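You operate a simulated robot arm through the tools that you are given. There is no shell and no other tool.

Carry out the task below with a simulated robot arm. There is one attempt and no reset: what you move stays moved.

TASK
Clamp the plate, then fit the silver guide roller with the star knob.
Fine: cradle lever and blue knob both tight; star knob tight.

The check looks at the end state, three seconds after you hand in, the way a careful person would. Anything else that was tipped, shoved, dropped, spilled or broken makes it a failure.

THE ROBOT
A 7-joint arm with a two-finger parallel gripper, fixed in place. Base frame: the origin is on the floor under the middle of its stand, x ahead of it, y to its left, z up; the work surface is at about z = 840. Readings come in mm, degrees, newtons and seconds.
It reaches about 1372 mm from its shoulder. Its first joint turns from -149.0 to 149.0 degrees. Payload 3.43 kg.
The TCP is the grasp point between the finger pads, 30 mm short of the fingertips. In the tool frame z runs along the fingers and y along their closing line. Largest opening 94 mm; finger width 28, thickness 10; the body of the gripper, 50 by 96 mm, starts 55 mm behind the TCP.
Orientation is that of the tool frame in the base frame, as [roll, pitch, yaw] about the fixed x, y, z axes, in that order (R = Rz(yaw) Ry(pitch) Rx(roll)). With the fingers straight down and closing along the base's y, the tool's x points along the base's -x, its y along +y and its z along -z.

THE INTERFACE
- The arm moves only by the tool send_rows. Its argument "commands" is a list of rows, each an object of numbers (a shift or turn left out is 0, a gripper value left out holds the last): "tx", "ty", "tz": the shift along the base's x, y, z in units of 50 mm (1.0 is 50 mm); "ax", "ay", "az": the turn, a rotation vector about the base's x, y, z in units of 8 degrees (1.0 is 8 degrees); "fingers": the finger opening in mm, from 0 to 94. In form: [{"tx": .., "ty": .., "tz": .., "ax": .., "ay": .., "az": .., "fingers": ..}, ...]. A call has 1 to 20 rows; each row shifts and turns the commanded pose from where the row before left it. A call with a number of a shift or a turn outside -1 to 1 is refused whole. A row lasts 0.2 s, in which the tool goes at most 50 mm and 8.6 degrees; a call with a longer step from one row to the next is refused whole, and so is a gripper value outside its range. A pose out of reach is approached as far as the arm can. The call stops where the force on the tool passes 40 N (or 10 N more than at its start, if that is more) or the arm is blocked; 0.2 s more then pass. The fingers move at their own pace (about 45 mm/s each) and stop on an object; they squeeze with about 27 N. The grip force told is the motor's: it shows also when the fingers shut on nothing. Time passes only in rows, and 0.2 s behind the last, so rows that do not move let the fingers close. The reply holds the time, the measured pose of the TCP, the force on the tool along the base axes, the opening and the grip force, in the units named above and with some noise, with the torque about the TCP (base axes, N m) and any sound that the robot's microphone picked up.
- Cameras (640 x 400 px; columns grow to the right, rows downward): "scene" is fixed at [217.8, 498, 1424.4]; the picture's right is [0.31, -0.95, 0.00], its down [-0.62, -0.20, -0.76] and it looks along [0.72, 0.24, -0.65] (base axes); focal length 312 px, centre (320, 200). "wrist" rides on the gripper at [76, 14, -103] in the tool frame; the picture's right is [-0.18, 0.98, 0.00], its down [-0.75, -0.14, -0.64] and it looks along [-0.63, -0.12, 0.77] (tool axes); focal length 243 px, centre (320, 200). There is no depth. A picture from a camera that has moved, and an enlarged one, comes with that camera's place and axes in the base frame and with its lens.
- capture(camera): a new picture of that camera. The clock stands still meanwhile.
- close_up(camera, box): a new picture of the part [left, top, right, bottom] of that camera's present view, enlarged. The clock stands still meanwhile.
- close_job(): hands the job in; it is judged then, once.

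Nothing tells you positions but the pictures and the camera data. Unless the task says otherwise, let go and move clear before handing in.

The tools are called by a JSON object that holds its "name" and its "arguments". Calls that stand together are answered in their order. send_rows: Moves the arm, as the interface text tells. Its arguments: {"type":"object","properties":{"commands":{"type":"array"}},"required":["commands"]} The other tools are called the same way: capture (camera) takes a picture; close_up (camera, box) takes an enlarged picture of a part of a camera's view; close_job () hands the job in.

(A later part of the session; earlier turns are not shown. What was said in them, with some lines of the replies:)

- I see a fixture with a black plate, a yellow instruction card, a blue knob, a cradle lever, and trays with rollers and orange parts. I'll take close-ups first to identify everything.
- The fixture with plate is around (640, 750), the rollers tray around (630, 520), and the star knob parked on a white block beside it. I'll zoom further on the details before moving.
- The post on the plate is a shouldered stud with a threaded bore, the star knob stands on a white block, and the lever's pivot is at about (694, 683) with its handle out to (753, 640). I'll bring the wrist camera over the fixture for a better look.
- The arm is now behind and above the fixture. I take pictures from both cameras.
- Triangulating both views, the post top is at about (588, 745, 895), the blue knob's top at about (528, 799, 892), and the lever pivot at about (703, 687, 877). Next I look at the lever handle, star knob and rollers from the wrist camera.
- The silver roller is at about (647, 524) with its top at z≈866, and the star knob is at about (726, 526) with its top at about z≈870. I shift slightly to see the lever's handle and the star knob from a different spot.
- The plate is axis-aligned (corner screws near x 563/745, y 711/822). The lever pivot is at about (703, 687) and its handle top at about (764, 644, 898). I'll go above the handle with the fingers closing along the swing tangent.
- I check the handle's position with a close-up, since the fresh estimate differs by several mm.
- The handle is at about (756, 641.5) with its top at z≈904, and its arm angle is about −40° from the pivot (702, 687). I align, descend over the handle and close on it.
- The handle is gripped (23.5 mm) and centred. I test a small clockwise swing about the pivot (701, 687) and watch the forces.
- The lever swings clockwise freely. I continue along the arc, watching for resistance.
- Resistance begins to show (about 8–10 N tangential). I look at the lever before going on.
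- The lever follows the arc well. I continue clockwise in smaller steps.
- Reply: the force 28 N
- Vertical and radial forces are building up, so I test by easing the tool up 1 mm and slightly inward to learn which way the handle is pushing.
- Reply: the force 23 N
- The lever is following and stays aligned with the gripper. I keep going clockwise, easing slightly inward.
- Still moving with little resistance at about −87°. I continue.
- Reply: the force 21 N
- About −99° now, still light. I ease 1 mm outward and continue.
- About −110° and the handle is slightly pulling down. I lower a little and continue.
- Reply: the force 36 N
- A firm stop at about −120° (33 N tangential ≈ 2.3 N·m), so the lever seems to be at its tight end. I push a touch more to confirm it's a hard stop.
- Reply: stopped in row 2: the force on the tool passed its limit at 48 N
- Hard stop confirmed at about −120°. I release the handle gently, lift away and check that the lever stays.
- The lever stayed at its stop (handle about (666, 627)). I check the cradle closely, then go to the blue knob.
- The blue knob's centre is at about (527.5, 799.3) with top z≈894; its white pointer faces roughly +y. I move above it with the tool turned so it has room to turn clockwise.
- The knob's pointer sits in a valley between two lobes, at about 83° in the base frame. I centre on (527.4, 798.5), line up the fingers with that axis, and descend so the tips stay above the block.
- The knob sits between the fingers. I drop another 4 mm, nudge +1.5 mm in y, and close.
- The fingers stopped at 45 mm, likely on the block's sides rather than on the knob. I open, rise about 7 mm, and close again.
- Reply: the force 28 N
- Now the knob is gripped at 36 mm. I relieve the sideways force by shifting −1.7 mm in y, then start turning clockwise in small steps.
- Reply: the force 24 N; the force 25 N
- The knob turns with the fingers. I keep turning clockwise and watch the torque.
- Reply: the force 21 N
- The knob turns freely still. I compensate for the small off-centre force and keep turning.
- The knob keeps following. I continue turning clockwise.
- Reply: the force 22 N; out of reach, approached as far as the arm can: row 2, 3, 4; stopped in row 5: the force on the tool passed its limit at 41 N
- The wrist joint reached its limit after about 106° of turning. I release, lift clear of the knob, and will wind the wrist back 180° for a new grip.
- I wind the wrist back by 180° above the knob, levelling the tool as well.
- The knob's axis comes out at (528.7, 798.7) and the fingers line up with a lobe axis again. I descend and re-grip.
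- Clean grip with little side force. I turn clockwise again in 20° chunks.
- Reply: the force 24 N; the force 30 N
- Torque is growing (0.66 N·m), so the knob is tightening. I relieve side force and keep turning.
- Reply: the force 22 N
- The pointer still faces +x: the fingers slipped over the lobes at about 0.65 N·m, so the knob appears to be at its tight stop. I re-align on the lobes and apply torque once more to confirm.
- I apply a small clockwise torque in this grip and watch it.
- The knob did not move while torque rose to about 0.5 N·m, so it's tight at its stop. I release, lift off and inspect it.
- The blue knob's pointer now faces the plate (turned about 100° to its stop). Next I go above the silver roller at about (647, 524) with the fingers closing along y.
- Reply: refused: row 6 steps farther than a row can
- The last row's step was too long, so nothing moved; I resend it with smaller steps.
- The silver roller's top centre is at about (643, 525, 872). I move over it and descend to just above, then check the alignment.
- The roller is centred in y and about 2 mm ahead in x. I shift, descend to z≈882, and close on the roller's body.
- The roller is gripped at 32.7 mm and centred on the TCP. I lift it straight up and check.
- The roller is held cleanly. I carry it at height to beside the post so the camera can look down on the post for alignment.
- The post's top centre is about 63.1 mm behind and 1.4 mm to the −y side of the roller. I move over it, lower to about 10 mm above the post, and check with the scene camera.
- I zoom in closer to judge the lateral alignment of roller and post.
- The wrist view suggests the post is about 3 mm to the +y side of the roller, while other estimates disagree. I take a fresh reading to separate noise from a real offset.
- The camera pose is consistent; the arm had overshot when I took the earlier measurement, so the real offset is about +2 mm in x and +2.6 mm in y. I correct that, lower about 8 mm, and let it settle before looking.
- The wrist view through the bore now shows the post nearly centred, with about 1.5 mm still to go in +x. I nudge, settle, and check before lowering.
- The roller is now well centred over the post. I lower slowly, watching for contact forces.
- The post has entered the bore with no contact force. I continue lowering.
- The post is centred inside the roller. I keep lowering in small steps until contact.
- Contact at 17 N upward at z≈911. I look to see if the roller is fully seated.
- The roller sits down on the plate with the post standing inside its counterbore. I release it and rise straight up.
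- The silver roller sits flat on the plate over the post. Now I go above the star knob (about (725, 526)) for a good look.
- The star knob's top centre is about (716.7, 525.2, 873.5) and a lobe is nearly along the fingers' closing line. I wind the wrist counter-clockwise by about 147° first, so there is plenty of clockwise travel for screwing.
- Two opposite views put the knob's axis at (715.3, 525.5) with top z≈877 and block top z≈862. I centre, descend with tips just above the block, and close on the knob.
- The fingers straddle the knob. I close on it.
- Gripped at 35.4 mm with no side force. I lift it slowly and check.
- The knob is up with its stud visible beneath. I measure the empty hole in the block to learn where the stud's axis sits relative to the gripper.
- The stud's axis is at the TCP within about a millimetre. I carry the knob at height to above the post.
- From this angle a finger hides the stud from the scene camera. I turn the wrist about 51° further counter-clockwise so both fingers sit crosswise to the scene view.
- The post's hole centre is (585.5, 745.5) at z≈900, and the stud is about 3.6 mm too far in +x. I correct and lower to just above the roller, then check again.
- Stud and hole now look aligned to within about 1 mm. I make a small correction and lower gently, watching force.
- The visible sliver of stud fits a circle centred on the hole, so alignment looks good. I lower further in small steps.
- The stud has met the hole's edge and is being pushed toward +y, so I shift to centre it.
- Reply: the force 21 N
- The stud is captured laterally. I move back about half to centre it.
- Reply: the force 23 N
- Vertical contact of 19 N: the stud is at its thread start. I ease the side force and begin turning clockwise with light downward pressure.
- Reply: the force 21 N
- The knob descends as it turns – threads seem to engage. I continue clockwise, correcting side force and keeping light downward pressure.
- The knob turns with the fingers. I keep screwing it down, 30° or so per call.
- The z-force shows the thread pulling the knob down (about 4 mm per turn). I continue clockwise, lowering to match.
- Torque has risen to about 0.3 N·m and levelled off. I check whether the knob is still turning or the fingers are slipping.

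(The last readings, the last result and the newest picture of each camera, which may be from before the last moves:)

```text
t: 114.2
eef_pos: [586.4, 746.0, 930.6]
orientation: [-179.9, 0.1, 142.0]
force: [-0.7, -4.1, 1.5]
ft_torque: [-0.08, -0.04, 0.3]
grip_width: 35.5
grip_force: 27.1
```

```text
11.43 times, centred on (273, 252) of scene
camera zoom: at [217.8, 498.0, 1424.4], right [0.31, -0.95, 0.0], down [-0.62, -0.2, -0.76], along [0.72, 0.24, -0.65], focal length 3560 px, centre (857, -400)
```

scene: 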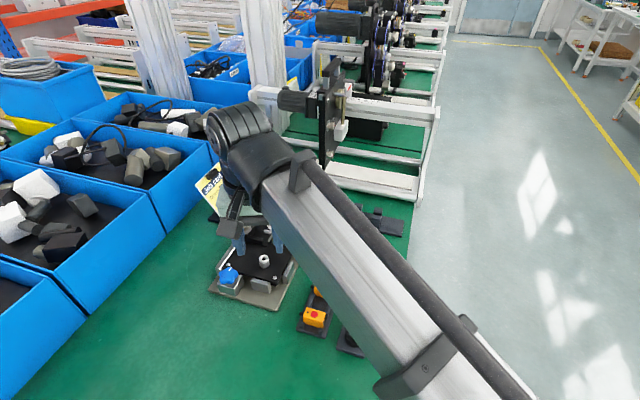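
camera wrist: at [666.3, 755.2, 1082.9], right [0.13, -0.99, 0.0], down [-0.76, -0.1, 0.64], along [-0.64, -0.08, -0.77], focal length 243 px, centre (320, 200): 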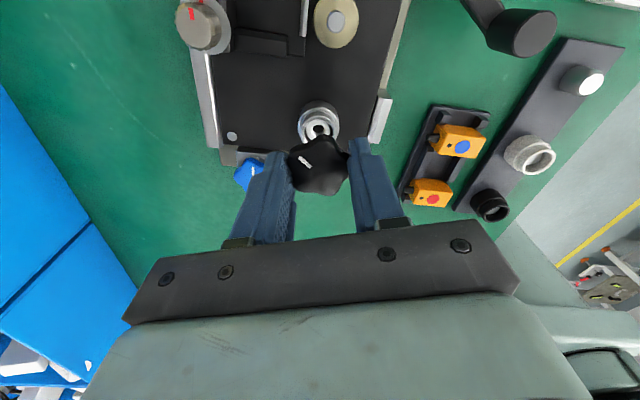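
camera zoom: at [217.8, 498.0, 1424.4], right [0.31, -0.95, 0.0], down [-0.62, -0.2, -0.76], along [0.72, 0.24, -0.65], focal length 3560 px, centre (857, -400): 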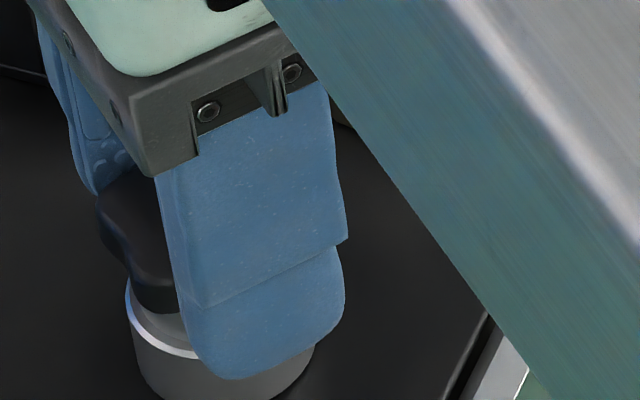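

The fingers slipped about 52° relative to the knob, so it stopped turning at yaw≈194°. I open, wind back to that lobe alignment, lower the grip by 3 mm, and grip again to apply a firmer torque.

{"name": "send_rows", "arguments": {"commands": [{"fingers": 54}, {"fingers": 54}, {"fingers": 54}, {"az": 0.9}, {"az": 0.9}, {"az": 0.9}, {"az": 0.9}, {"az": 0.9}, {"az": 0.9}, {"az": 0.9}, {"az": 0.2, "tz": -0.06}, {}, {}]}}

{"name": "capture", "arguments": {"camera": "wrist"}}

{"name": "close_up", "arguments": {"camera": "wrist", "box": [250, 90, 390, 210]}}

{"name": "close_up", "arguments": {"camera": "scene", "box": [245, 225, 300, 275]}}

```text
t: 117.0
eef_pos: [585.8, 745.7, 927.9]
orientation: [-180.0, 0.0, -165.9]
force: [0.2, 0.3, 0.7]
ft_torque: [0.0, 0.01, -0.02]
grip_width: 54.0
grip_force: 0.1
```

```text
taken
camera wrist: at [507.3, 741.7, 1030.4], right [-0.06, 1.0, 0.0], down [0.76, 0.05, 0.64], along [0.64, 0.04, -0.77], focal length 243 px, centre (320, 200)
```

wrist: 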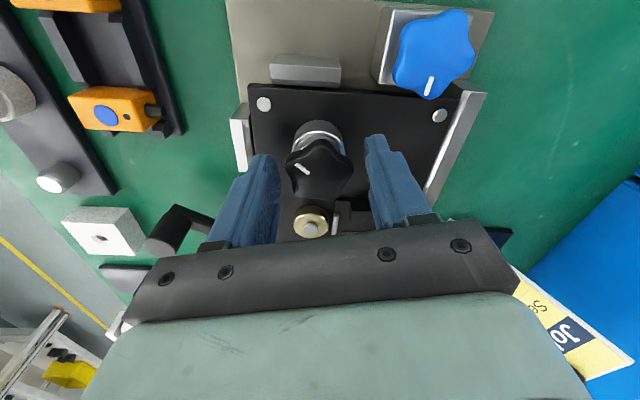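

```text
3.33 times, centred on (320, 150) of wrist
camera zoom: at [507.3, 741.7, 1030.4], right [-0.06, 1.0, 0.0], down [0.76, 0.05, 0.64], along [0.64, 0.04, -0.77], focal length 809 px, centre (320, 367)
```

zoom: 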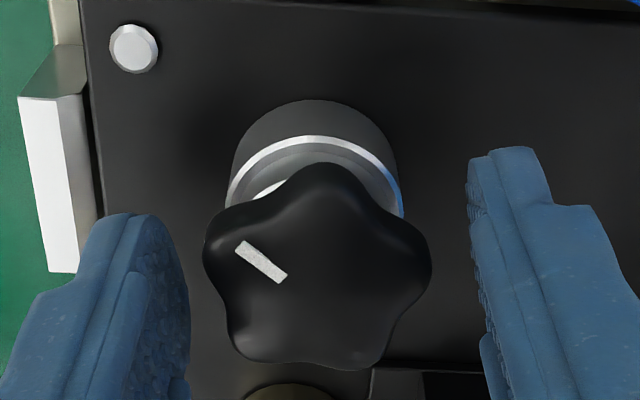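

```text
8.00 times, centred on (272, 250) of scene
camera zoom: at [217.8, 498.0, 1424.4], right [0.31, -0.95, 0.0], down [-0.62, -0.2, -0.76], along [0.72, 0.24, -0.65], focal length 2492 px, centre (700, -200)
```

zoom: 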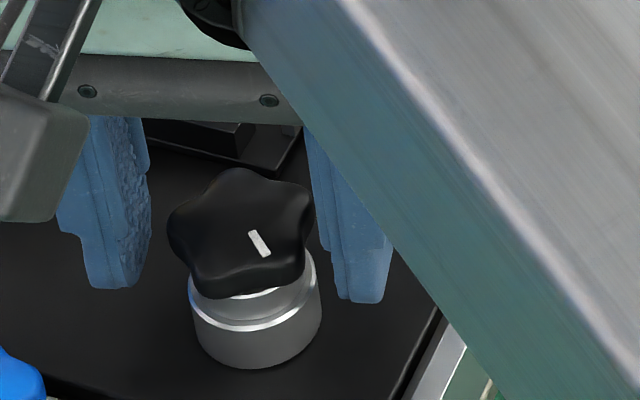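

The knob stands level on the post with a lobe lined up to the fingers. I re-grip and turn clockwise, checking the torque.

{"name": "send_rows", "arguments": {"commands": [{"fingers": 10}, {"fingers": 10}, {"fingers": 10}, {"fingers": 10}, {}]}}

{"name": "send_rows", "arguments": {"commands": [{"az": -0.5}, {"az": -0.5}, {}]}}

{"name": "close_up", "arguments": {"camera": "wrist", "box": [250, 90, 390, 210]}}

```text
t: 118.2
eef_pos: [585.6, 745.4, 928.1]
orientation: [180.0, 0.1, -165.9]
force: [1.2, -8.8, -0.5]
ft_torque: [-0.15, 0.0, 0.02]
grip_width: 35.8
grip_force: 27.3
```

```text
t: 119.0
eef_pos: [586.8, 745.4, 929.0]
orientation: [179.9, 0.1, -174.0]
force: [4.4, -7.2, 0.3]
ft_torque: [-0.12, -0.14, 0.36]
grip_width: 35.6
grip_force: 27.5
```

```text
3.33 times, centred on (320, 150) of wrist
camera zoom: at [508.0, 751.9, 1030.4], right [0.08, 1.0, 0.0], down [0.76, -0.06, 0.64], along [0.64, -0.05, -0.77], focal length 809 px, centre (320, 367)
```

zoom: 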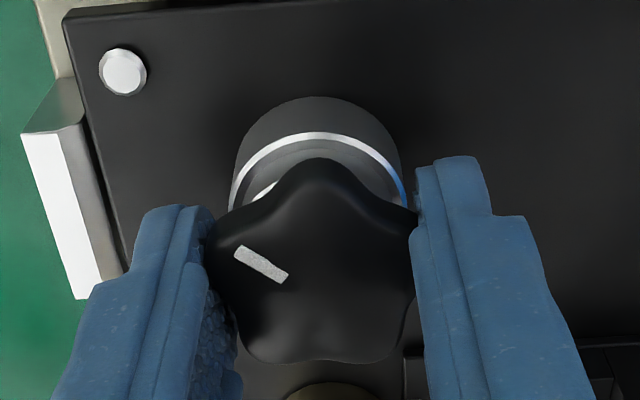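

{"name": "send_rows", "arguments": {"commands": [{"ty": -0.01, "az": -0.4}, {"az": -0.4}, {}]}}

{"name": "close_up", "arguments": {"camera": "wrist", "box": [250, 90, 390, 210]}}

```text
t: 119.8
eef_pos: [585.5, 745.4, 928.7]
orientation: [179.9, -0.1, 179.6]
force: [-3.3, -2.0, -0.5]
ft_torque: [0.0, 0.11, 0.26]
grip_width: 35.8
grip_force: 26.7
```

```text
3.33 times, centred on (320, 150) of wrist
camera zoom: at [508.3, 760.5, 1030.7], right [0.19, 0.98, 0.0], down [0.75, -0.15, 0.64], along [0.63, -0.12, -0.77], focal length 809 px, centre (320, 367)
```

zoom: 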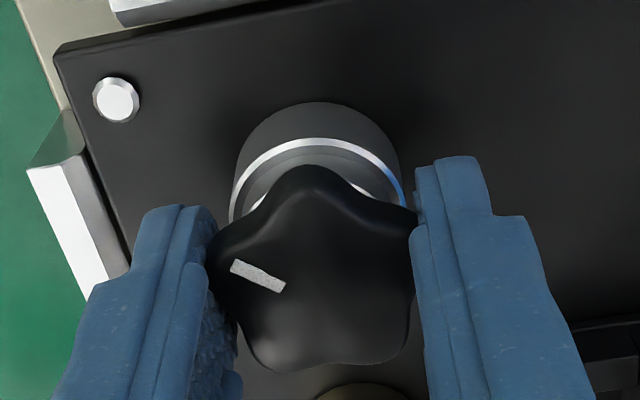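

The knob holds still against about 0.36 N·m, the most this grip can deliver before slipping. I release, rise, and inspect the assembly.

{"name": "send_rows", "arguments": {"commands": [{"fingers": 54}, {"fingers": 54}, {"fingers": 54}, {"tz": 0.4}, {"tz": 0.8}, {"tz": 0.8}, {"tz": 0.8, "tx": 0.4}, {"tx": 0.9}, {"tx": 0.9}, {}, {}]}}

{"name": "close_up", "arguments": {"camera": "scene", "box": [250, 235, 295, 275]}}

{"name": "capture", "arguments": {"camera": "wrist"}}

{"name": "capture", "arguments": {"camera": "scene"}}

```text
t: 122.2
eef_pos: [697.3, 744.9, 1068.0]
orientation: [-180.0, 0.1, 179.7]
force: [0.2, 0.1, 0.1]
ft_torque: [0.04, 0.0, 0.0]
grip_width: 54.3
grip_force: 0.0
```

```text
10.00 times, centred on (272, 255) of scene
camera zoom: at [217.8, 498.0, 1424.4], right [0.31, -0.95, 0.0], down [-0.62, -0.2, -0.76], along [0.72, 0.24, -0.65], focal length 3115 px, centre (795, -350)
```

zoom: 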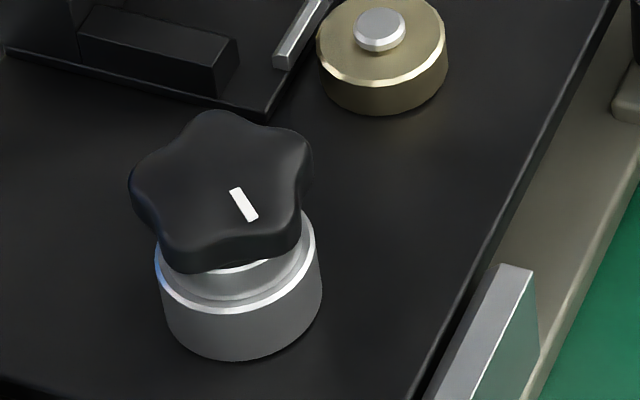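

```text
taken
camera wrist: at [619.6, 759.7, 1170.4], right [0.19, 0.98, 0.0], down [0.75, -0.15, 0.64], along [0.63, -0.12, -0.77], focal length 243 px, centre (320, 200)
```

wrist: 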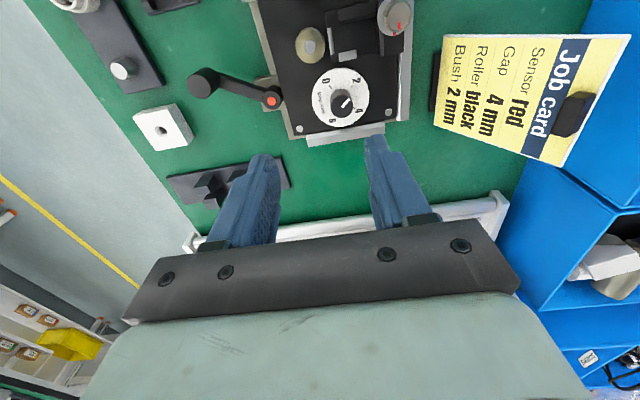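

```text
taken
```

scene: 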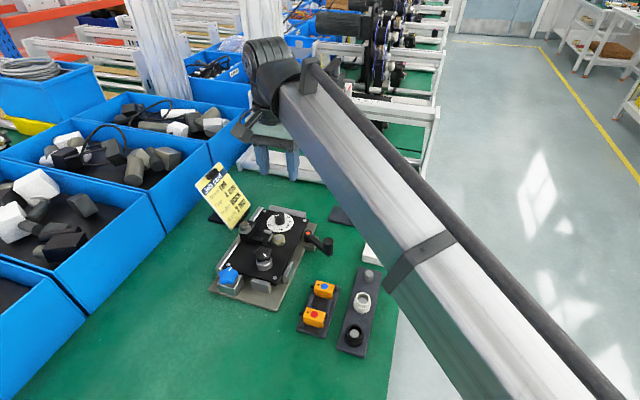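

The knob is level and co-axial, and its height matches full seating on the post. I move the arm clear, back toward its start, and take final pictures.

{"name": "send_rows", "arguments": {"commands": [{"tz": 0.8}, {"tz": 0.8}, {"tx": 0.36, "ty": -0.6, "tz": 0.12}, {"tx": 0.36, "ty": -0.6, "tz": 0.12}, {"tx": 0.36, "ty": -0.6, "tz": 0.12}, {"tx": 0.36, "ty": -0.6, "tz": 0.12}, {"tx": 0.36, "ty": -0.6, "tz": 0.12}, {"tx": 0.36, "ty": -0.6}, {}, {}]}}

{"name": "capture", "arguments": {"camera": "scene"}}

{"name": "close_up", "arguments": {"camera": "scene", "box": [200, 195, 350, 315]}}

{"name": "close_up", "arguments": {"camera": "scene", "box": [280, 200, 420, 360]}}

{"name": "close_up", "arguments": {"camera": "scene", "box": [245, 235, 290, 275]}}

```text
t: 124.4
eef_pos: [805.5, 565.0, 1177.5]
orientation: [-180.0, 0.2, 179.7]
force: [0.1, -1.1, 1.0]
ft_torque: [0.0, 0.0, 0.02]
grip_width: 54.2
grip_force: 0.1
```

```text
taken
```

scene: 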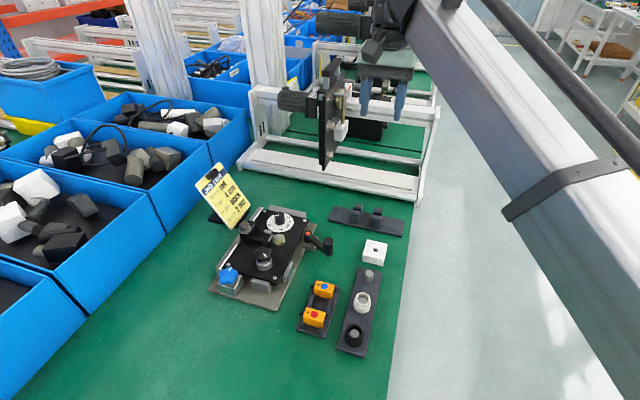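

```text
3.33 times, centred on (275, 255) of scene
camera zoom: at [217.8, 498.0, 1424.4], right [0.31, -0.95, 0.0], down [-0.62, -0.2, -0.76], along [0.72, 0.24, -0.65], focal length 1038 px, centre (470, 17)
```

zoom: 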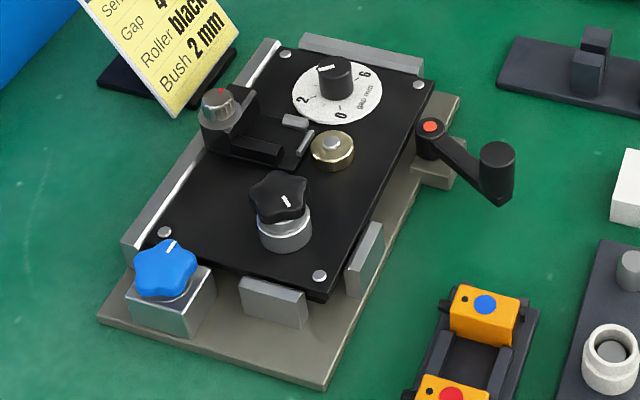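

```text
2.50 times, centred on (350, 280) of scene
camera zoom: at [217.8, 498.0, 1424.4], right [0.31, -0.95, 0.0], down [-0.62, -0.2, -0.76], along [0.72, 0.24, -0.65], focal length 779 px, centre (245, 0)
```

zoom: 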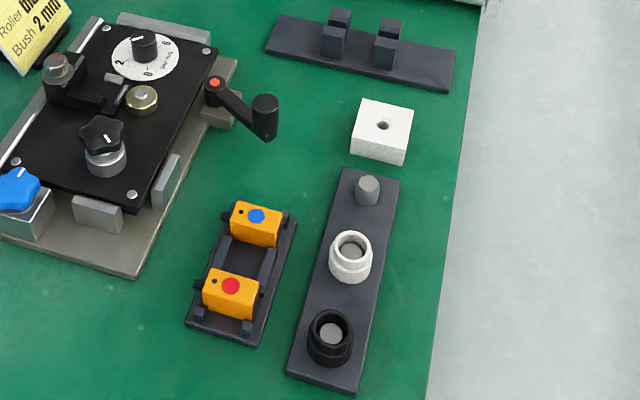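

```text
10.00 times, centred on (268, 255) of scene
camera zoom: at [217.8, 498.0, 1424.4], right [0.31, -0.95, 0.0], down [-0.62, -0.2, -0.76], along [0.72, 0.24, -0.65], focal length 3115 px, centre (845, -350)
```

zoom: 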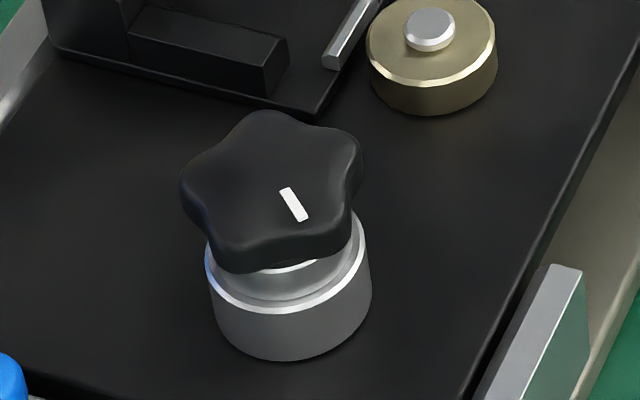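

{"name": "close_job", "arguments": {}}

```text
The job is handed in.
```

The plate is clamped and the silver guide roller is on its post with the star knob screwed down. I handed the job in; I have no verdict from the check yet.

- **Cradle lever:** I swung it clockwise about 80° to a hard stop. The tool met 48 N there, and the lever stayed in place after release.
- **Blue knob:** I turned it clockwise about 100° to its stop. It did not move further at up to about 0.65 N·m, where the fingers started slipping on it.
- **Silver roller:** It sits flat on the plate over the post. I used the silver roller, as your task said. The job card on the bench says "black".
- **Star knob:** I threaded it in and turned it clockwise about 180° until it stopped, seated and level. It held against about 0.36 N·m before the fingers slipped. That was the most this grip could deliver, so it is the least certain of the three.

I picked clockwise as tightening for all three; nothing in the pictures marks the direction. The fingers are open and the arm is clear, near its start position. In the final pictures nothing else on the bench was moved or tipped.
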